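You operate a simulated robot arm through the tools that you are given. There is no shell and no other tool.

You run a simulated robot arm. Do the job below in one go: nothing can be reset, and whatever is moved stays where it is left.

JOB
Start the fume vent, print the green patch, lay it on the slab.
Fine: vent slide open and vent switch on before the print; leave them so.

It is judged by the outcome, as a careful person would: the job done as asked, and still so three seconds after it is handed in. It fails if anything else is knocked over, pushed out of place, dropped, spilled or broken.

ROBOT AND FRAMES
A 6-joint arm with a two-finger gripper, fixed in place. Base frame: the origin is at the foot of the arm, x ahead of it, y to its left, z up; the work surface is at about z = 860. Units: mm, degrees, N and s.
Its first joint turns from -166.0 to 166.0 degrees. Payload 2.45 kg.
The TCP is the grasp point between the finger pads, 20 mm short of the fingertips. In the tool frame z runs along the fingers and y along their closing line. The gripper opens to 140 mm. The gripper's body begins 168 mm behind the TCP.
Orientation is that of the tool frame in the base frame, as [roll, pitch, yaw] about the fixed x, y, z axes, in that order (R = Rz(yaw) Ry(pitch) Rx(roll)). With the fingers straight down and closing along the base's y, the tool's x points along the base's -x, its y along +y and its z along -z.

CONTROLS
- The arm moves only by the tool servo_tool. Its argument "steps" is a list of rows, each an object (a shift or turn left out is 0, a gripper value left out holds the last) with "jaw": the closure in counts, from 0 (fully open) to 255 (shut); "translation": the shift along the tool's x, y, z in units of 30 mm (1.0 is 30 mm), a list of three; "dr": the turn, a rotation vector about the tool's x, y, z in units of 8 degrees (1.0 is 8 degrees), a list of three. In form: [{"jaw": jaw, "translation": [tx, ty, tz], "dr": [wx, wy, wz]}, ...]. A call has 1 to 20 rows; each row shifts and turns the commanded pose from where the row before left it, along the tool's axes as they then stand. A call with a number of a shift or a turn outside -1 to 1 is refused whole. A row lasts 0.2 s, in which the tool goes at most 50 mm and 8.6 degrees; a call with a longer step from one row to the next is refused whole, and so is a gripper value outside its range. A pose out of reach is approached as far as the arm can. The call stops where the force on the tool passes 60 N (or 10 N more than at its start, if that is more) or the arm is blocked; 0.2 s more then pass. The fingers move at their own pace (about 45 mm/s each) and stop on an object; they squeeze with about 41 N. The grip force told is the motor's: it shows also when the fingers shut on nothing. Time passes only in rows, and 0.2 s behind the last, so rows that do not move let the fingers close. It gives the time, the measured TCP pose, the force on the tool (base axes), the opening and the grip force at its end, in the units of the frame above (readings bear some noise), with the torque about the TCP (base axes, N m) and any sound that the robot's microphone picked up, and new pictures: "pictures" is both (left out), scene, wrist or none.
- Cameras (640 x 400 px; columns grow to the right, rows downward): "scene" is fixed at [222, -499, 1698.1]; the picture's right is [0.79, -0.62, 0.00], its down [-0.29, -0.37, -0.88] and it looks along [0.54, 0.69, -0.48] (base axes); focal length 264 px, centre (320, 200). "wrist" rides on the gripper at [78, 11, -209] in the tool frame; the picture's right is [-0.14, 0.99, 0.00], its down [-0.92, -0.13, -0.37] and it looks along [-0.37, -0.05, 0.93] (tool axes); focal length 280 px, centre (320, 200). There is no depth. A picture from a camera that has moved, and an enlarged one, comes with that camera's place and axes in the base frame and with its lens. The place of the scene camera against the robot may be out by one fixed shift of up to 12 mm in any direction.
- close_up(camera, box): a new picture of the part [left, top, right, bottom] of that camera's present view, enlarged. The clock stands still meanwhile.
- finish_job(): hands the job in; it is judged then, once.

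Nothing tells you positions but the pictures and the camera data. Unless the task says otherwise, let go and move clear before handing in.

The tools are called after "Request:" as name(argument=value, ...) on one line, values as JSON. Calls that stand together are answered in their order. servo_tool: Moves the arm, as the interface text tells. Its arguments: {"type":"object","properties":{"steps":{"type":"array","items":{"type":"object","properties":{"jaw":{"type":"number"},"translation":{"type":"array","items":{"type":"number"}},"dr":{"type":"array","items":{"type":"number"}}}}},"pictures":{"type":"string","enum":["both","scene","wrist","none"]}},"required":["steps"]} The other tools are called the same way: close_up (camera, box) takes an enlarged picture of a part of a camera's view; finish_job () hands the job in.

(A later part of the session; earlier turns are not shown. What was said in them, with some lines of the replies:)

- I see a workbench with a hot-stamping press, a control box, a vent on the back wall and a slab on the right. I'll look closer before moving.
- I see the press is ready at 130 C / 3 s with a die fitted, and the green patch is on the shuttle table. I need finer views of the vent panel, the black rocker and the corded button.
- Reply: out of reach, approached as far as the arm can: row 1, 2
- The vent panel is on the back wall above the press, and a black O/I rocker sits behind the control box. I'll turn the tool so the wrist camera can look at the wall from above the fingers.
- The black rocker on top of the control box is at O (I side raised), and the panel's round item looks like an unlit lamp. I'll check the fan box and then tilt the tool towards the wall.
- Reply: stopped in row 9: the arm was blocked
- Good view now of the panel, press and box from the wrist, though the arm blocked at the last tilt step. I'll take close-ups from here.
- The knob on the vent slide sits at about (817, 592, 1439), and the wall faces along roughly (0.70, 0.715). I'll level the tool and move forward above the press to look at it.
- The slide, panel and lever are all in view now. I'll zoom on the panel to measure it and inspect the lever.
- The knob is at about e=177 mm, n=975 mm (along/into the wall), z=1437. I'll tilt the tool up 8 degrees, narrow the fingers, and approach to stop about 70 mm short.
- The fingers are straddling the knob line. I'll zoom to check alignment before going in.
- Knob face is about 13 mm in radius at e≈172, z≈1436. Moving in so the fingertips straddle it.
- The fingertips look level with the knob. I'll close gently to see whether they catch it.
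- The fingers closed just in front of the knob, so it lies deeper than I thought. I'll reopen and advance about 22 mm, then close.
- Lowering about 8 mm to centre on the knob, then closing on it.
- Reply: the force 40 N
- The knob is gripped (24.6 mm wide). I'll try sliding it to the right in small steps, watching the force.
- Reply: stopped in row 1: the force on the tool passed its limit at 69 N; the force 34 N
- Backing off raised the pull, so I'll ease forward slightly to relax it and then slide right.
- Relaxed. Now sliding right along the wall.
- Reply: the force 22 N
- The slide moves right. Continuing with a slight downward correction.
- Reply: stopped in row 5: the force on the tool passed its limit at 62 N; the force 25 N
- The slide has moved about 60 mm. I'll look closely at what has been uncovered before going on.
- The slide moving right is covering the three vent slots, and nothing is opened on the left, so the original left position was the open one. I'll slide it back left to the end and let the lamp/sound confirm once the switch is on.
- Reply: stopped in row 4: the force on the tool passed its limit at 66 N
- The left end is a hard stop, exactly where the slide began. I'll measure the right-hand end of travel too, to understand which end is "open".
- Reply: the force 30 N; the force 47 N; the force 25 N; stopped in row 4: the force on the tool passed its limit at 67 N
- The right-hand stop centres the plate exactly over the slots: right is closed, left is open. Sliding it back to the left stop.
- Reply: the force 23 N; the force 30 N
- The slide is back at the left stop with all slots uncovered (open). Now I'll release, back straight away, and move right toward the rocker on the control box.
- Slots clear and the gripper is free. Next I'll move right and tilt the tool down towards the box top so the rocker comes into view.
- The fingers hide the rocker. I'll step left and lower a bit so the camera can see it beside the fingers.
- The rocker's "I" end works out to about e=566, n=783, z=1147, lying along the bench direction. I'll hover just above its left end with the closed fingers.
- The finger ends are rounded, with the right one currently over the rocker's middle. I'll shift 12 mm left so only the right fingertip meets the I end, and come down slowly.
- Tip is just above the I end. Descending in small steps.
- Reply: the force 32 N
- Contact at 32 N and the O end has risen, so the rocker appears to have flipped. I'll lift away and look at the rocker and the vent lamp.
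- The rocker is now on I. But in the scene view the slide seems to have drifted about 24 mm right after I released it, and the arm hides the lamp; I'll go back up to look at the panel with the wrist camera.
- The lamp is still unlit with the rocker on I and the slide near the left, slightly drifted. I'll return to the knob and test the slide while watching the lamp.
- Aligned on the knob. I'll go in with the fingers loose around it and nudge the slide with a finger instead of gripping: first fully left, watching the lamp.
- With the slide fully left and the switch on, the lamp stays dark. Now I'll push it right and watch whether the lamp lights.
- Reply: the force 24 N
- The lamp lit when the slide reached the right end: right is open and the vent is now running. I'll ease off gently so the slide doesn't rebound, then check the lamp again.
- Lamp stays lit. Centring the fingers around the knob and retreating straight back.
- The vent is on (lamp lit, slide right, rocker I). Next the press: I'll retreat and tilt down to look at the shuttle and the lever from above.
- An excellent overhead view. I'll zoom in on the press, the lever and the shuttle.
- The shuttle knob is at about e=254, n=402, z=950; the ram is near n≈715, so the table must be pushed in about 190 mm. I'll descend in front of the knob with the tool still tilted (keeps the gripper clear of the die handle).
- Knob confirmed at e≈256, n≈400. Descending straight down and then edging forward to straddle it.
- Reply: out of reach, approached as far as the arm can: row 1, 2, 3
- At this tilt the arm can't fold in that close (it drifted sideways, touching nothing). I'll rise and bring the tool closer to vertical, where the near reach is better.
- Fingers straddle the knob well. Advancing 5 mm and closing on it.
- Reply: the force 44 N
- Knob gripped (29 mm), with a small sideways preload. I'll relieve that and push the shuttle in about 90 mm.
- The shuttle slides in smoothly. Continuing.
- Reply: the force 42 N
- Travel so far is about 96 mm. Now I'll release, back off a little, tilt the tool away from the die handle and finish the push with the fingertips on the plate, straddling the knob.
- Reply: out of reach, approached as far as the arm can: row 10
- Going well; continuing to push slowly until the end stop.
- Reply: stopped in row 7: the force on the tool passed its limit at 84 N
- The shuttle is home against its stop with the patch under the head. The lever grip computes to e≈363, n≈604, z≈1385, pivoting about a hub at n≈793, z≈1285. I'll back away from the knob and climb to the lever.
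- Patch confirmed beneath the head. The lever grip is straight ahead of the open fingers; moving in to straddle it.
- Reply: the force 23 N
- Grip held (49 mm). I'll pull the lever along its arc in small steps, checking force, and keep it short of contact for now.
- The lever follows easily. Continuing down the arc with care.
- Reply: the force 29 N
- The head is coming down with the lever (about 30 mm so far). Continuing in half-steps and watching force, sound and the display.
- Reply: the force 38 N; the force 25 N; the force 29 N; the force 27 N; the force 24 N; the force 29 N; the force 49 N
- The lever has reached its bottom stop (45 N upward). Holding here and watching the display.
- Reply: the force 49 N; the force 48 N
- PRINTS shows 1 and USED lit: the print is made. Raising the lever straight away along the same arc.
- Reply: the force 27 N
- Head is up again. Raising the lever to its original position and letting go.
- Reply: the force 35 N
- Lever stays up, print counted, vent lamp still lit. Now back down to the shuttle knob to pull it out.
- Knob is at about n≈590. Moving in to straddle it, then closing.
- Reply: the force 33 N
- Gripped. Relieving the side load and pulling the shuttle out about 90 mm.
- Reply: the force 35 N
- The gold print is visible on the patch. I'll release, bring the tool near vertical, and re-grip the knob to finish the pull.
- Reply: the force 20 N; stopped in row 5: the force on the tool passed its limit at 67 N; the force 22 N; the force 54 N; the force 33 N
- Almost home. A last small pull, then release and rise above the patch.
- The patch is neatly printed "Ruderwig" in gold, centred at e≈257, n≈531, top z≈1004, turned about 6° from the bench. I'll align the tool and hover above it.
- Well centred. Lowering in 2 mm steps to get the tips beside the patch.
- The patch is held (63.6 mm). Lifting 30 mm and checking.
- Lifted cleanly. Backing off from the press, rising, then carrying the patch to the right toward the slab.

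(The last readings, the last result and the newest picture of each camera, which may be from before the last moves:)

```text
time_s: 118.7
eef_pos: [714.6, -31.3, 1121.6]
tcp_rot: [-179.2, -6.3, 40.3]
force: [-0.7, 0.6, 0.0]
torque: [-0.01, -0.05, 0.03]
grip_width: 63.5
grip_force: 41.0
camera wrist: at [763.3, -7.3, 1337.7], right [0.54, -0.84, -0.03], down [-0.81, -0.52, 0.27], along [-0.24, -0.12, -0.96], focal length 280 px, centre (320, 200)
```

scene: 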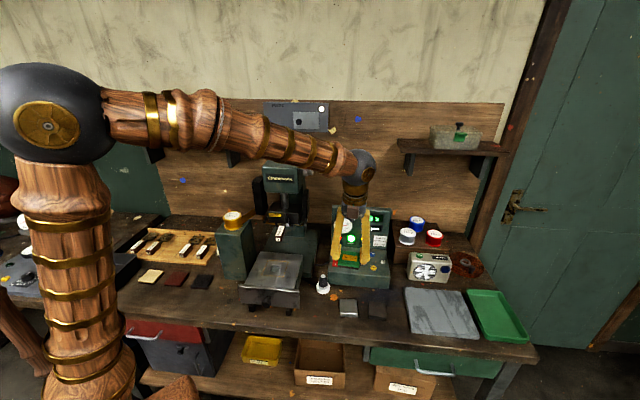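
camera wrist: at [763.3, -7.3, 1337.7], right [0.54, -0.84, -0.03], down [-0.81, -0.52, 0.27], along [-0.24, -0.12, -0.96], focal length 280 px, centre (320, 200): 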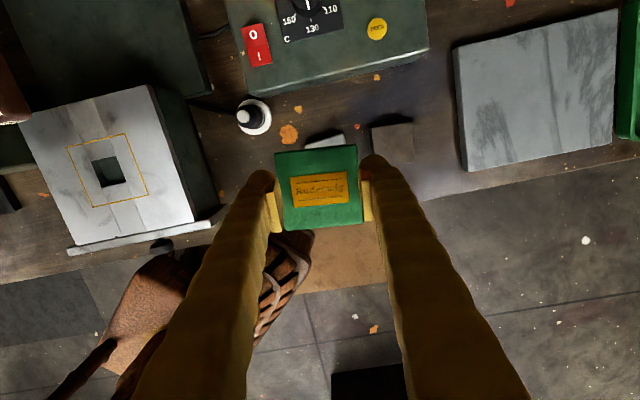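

The slab's near-left part is at about e 754 onward, n 400–600, well in reach. Moving over it.

Request:
servo_tool(steps=[{"translation": [0.145, 0.921, 0]}, {"translation": [0.145, 0.921, 0]}, {"translation": [0.145, 0.921, 0]}, {"translation": [0.145, 0.921, 0]}, {"translation": [0.145, 0.921, 0]}, {"translation": [0.145, 0.921, 0]}, {"translation": [0.145, 0.921, 0]}, {"translation": [0.145, 0.921, 0]}, {"translation": [0.145, 0.921, 0]}, {"translation": [0.145, 0.921, 0]}])

Request:
close_up(camera="scene", box=[370, 220, 540, 350])

```text
time_s: 120.9
eef_pos: [926.6, -212.7, 1123.3]
tcp_rot: [-179.2, -6.4, 40.3]
force: [0.7, -0.1, 0.0]
torque: [-0.03, -0.03, -0.02]
grip_width: 64.0
grip_force: 40.6
camera wrist: at [974.7, -189.0, 1340.2], right [0.54, -0.84, -0.03], down [-0.81, -0.52, 0.27], along [-0.24, -0.12, -0.96], focal length 280 px, centre (320, 200)
```

scene: 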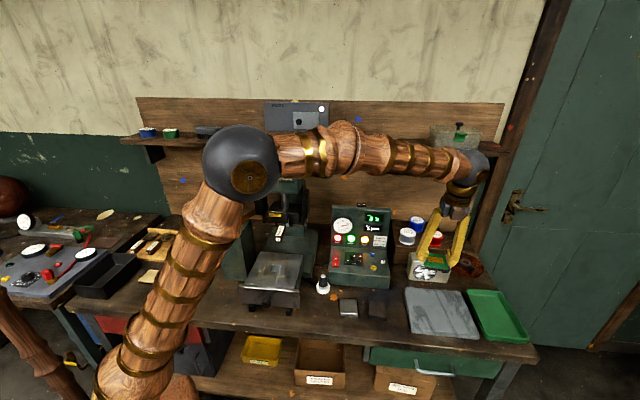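
wrist: 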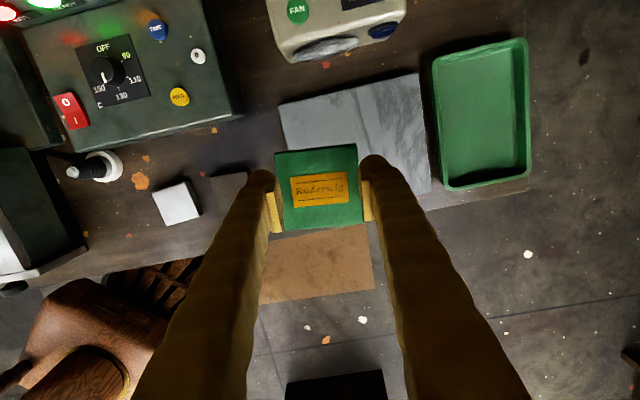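

```text
3.08 times, centred on (455, 285) of scene
camera zoom: at [222.0, -499.0, 1698.1], right [0.79, -0.62, 0.0], down [-0.29, -0.37, -0.88], along [0.54, 0.69, -0.48], focal length 811 px, centre (-95, -62)
```

zoom: 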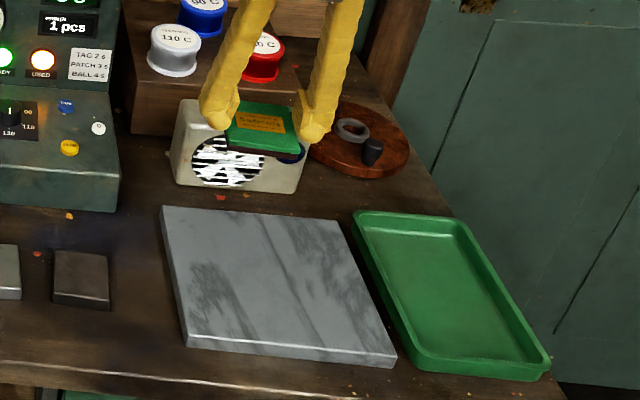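

Over the slab. Descending to about 25 mm above it, shifting slightly further onto the slab.

Request:
servo_tool(steps=[{"translation": [-0.096, 0.068, 0.9]}, {"translation": [-0.096, 0.068, 0.9]}, {"translation": [-0.096, 0.068, 0.9]}, {"translation": [-0.096, 0.068, 0.9]}, {"translation": [-0.096, 0.068, 0.9]}, {"translation": [-0.096, 0.068, 0.9]}, {"translation": [-0.07, 0.05, 0.6]}, {}])

Request:
close_up(camera="scene", box=[390, 240, 500, 345])

```text
time_s: 122.7
eef_pos: [933.6, -219.3, 942.7]
tcp_rot: [-179.2, -6.4, 40.3]
force: [0.2, -0.6, -0.6]
torque: [-0.01, 0.01, -0.01]
grip_width: 63.9
grip_force: 41.3
camera wrist: at [982.9, -194.7, 1158.5], right [0.54, -0.84, -0.03], down [-0.81, -0.52, 0.27], along [-0.24, -0.12, -0.96], focal length 280 px, centre (320, 200)
```

scene: 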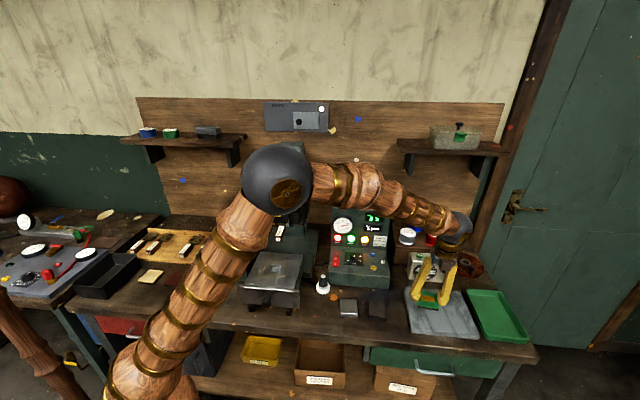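
wrist: 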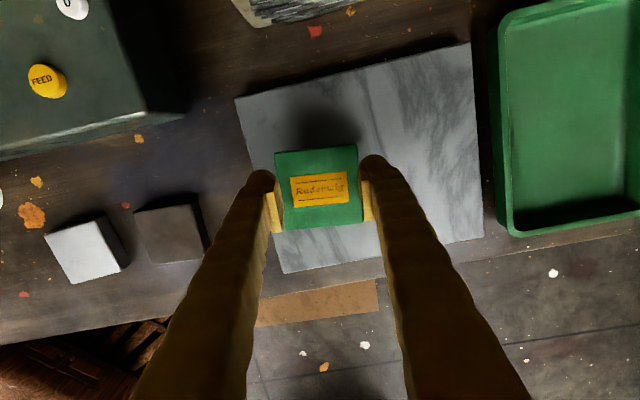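

```text
3.81 times, centred on (445, 292) of scene
camera zoom: at [222.0, -499.0, 1698.1], right [0.79, -0.62, 0.0], down [-0.29, -0.37, -0.88], along [0.54, 0.69, -0.48], focal length 1004 px, centre (-156, -152)
```

zoom: 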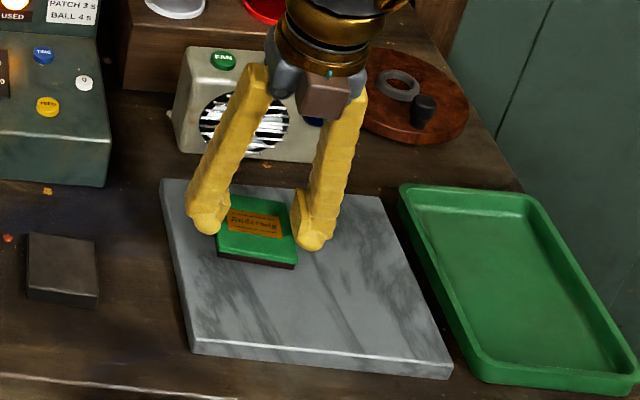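

Patch is over the slab with good margins. Lowering slowly to contact.

Request:
servo_tool(steps=[{"translation": [-0.045, 0.005, 0.4]}, {"translation": [-0.045, 0.005, 0.4]}, {"translation": [-0.012, 0, 0.1]}, {"translation": [-0.012, 0, 0.1]}, {}], pictures="none")

Request:
close_up(camera="scene", box=[400, 260, 490, 335])

```text
time_s: 123.9
eef_pos: [932.9, -220.4, 913.5]
tcp_rot: [-179.4, -6.4, 40.2]
force: [-10.6, 4.2, 35.4]
torque: [0.04, 0.48, -0.07]
grip_width: 64.4
grip_force: 40.9
```

```text
5.33 times, centred on (445, 298) of scene
camera zoom: at [222.0, -499.0, 1698.1], right [0.79, -0.62, 0.0], down [-0.29, -0.37, -0.88], along [0.54, 0.69, -0.48], focal length 1406 px, centre (-347, -320)
```

zoom: 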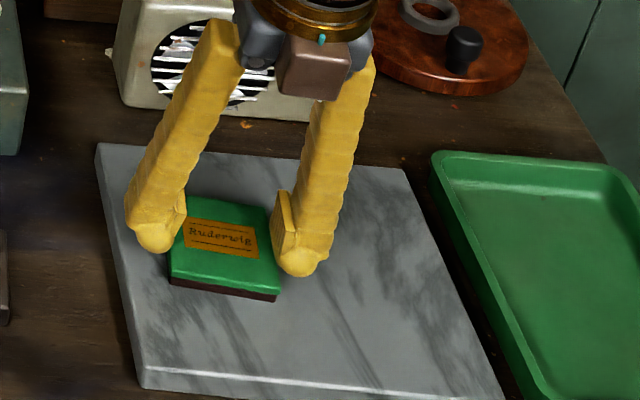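

The patch rests on the slab (35 N). Easing up a millimetre and opening slowly.

Request:
servo_tool(steps=[{"translation": [0.005, 0, -0.05]}, {"jaw": 130}, {"jaw": 110}, {"jaw": 90}, {"jaw": 75}, {}, {}], pictures="wrist")

Request:
close_up(camera="scene", box=[400, 260, 490, 335])

```text
time_s: 125.5
eef_pos: [933.5, -219.3, 913.9]
tcp_rot: [-179.3, -6.4, 40.4]
force: [-0.3, 0.5, 0.0]
torque: [0.01, 0.01, 0.0]
grip_width: 98.9
grip_force: 0.0
camera wrist: at [982.2, -196.1, 1129.2], right [0.54, -0.84, -0.03], down [-0.81, -0.52, 0.27], along [-0.24, -0.12, -0.96], focal length 280 px, centre (320, 200)
```

wrist: 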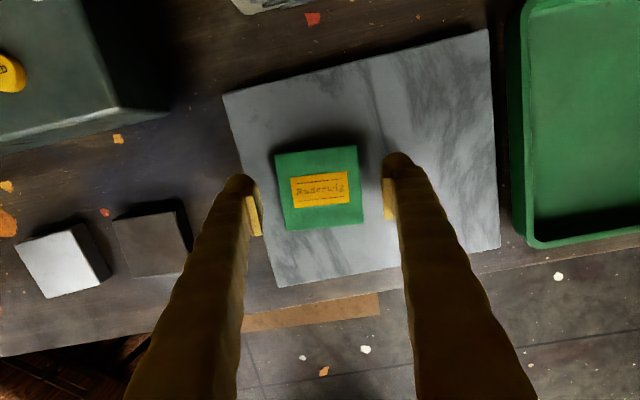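

```text
5.33 times, centred on (445, 298) of scene
camera zoom: at [222.0, -499.0, 1698.1], right [0.79, -0.62, 0.0], down [-0.29, -0.37, -0.88], along [0.54, 0.69, -0.48], focal length 1406 px, centre (-347, -320)
```

zoom: 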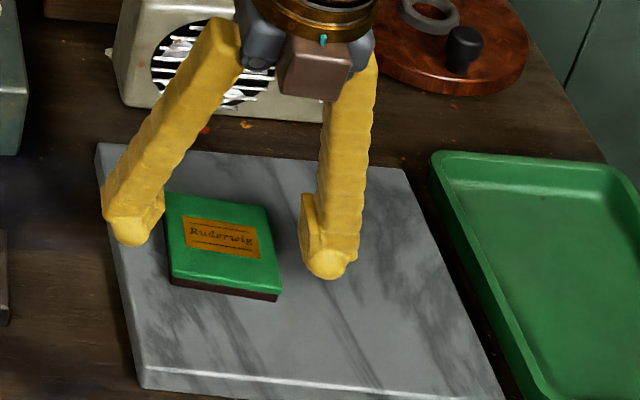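

The patch lies flat on the slab. Rising straight up and moving clear, then a final check.

Request:
servo_tool(steps=[{"translation": [0.06, 0, -0.5]}, {"translation": [0.11, 0, -0.95]}, {"translation": [0.11, 0, -0.95]}, {"translation": [0.11, 0, -0.95]}, {"translation": [0.11, 0, -0.95]}, {"translation": [0.11, 0, -0.95]}, {"translation": [0.11, 0, -0.95]}, {"translation": [0.11, 0, -0.95]}, {"translation": [-0.6, 0, -0.95]}, {"translation": [-1, 0, -0.5]}, {"translation": [-1, 0, 0]}, {"translation": [-1, 0, 0]}, {"translation": [-1, 0, 0]}, {"translation": [-1, 0, 0]}])

Request:
close_up(camera="scene", box=[250, 85, 350, 145])

Request:
close_up(camera="scene", box=[380, 200, 540, 350])

Request:
close_up(camera="scene", box=[200, 150, 400, 320])

```text
time_s: 128.5
eef_pos: [802.7, -333.6, 1151.0]
tcp_rot: [-179.2, -6.4, 40.3]
force: [-0.3, 0.0, -0.2]
torque: [-0.01, 0.02, 0.03]
grip_width: 98.5
grip_force: 0.0
camera wrist: at [851.7, -309.6, 1368.3], right [0.54, -0.84, -0.03], down [-0.81, -0.52, 0.27], along [-0.24, -0.12, -0.96], focal length 280 px, centre (320, 200)
```

scene: 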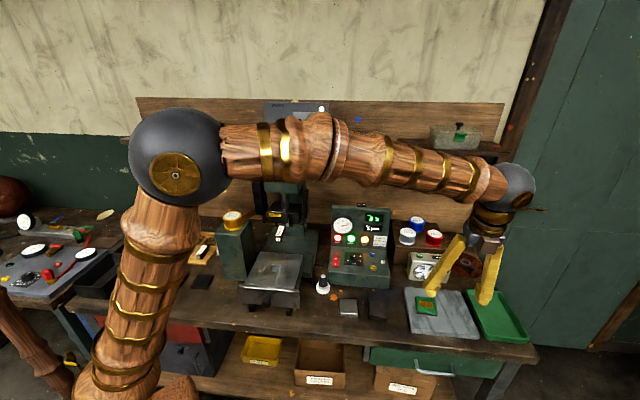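
wrist: 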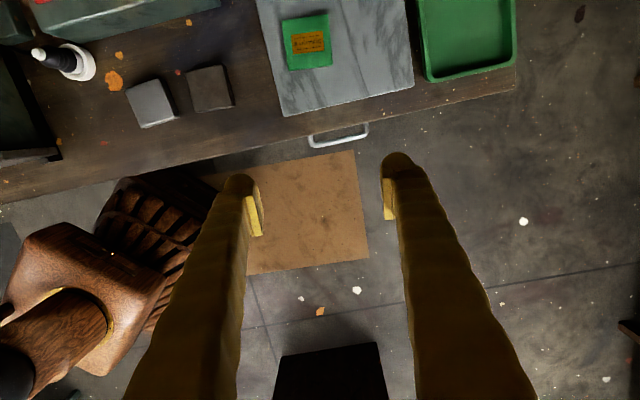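

```text
6.40 times, centred on (300, 115) of scene
camera zoom: at [222.0, -499.0, 1698.1], right [0.79, -0.62, 0.0], down [-0.29, -0.37, -0.88], along [0.54, 0.69, -0.48], focal length 1687 px, centre (448, 744)
```

zoom: 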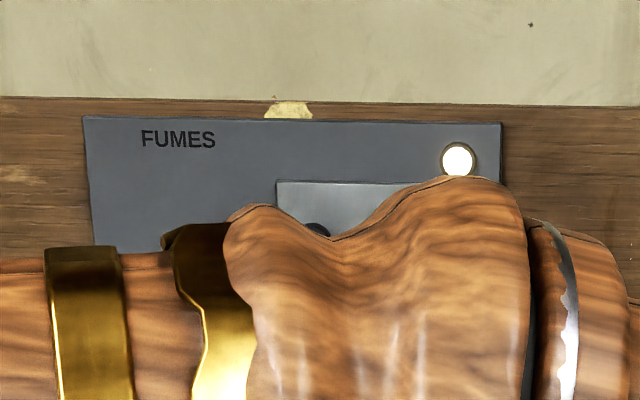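

```text
2.67 times, centred on (460, 275) of scene
camera zoom: at [222.0, -499.0, 1698.1], right [0.79, -0.62, 0.0], down [-0.29, -0.37, -0.88], along [0.54, 0.69, -0.48], focal length 703 px, centre (-53, 0)
```

zoom: 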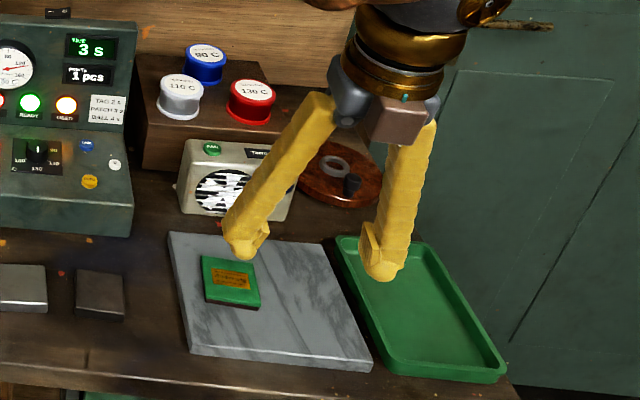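

```text
2.35 times, centred on (300, 235) of scene
camera zoom: at [222.0, -499.0, 1698.1], right [0.79, -0.62, 0.0], down [-0.29, -0.37, -0.88], along [0.54, 0.69, -0.48], focal length 620 px, centre (367, 118)
```

zoom: 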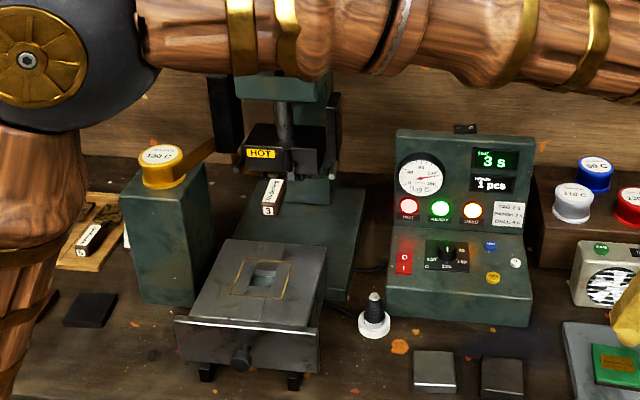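

The printed patch lies flat on the slab. The vent lamp is lit with the slide open and the rocker on I, the shuttle and lever are back where they started, and the arm is clear. Handing in.

Request:
finish_job()

```text
The job is handed in.
```

The green patch is printed ("Ruderwig" in gold) and lying flat on the slab. The job is handed in, and I haven't seen a verdict.

- **Vent:** The slide is at its right-hand end and the black rocker on the control box is on I. Both were set before the print and left that way. The lamp on the vent panel came on only with the slide fully right and the switch on. I took that as open and running.
- **Slide direction:** It wasn't obvious which end was open. I first judged it to be the left end, where it started, then moved the slide right once the switch was on and the lamp lit.
- **Print:** I used the settings already on the machine: 130 C, 3 s, the fitted die and the gold 130 C foil. The counter went from 0 to 1. I raised the lever within about a second of that.
- **Left as found:** The lever is up, the table is pulled out, and I saw nothing knocked over or moved. The USED lamp is on after the print; I did not press FEED.
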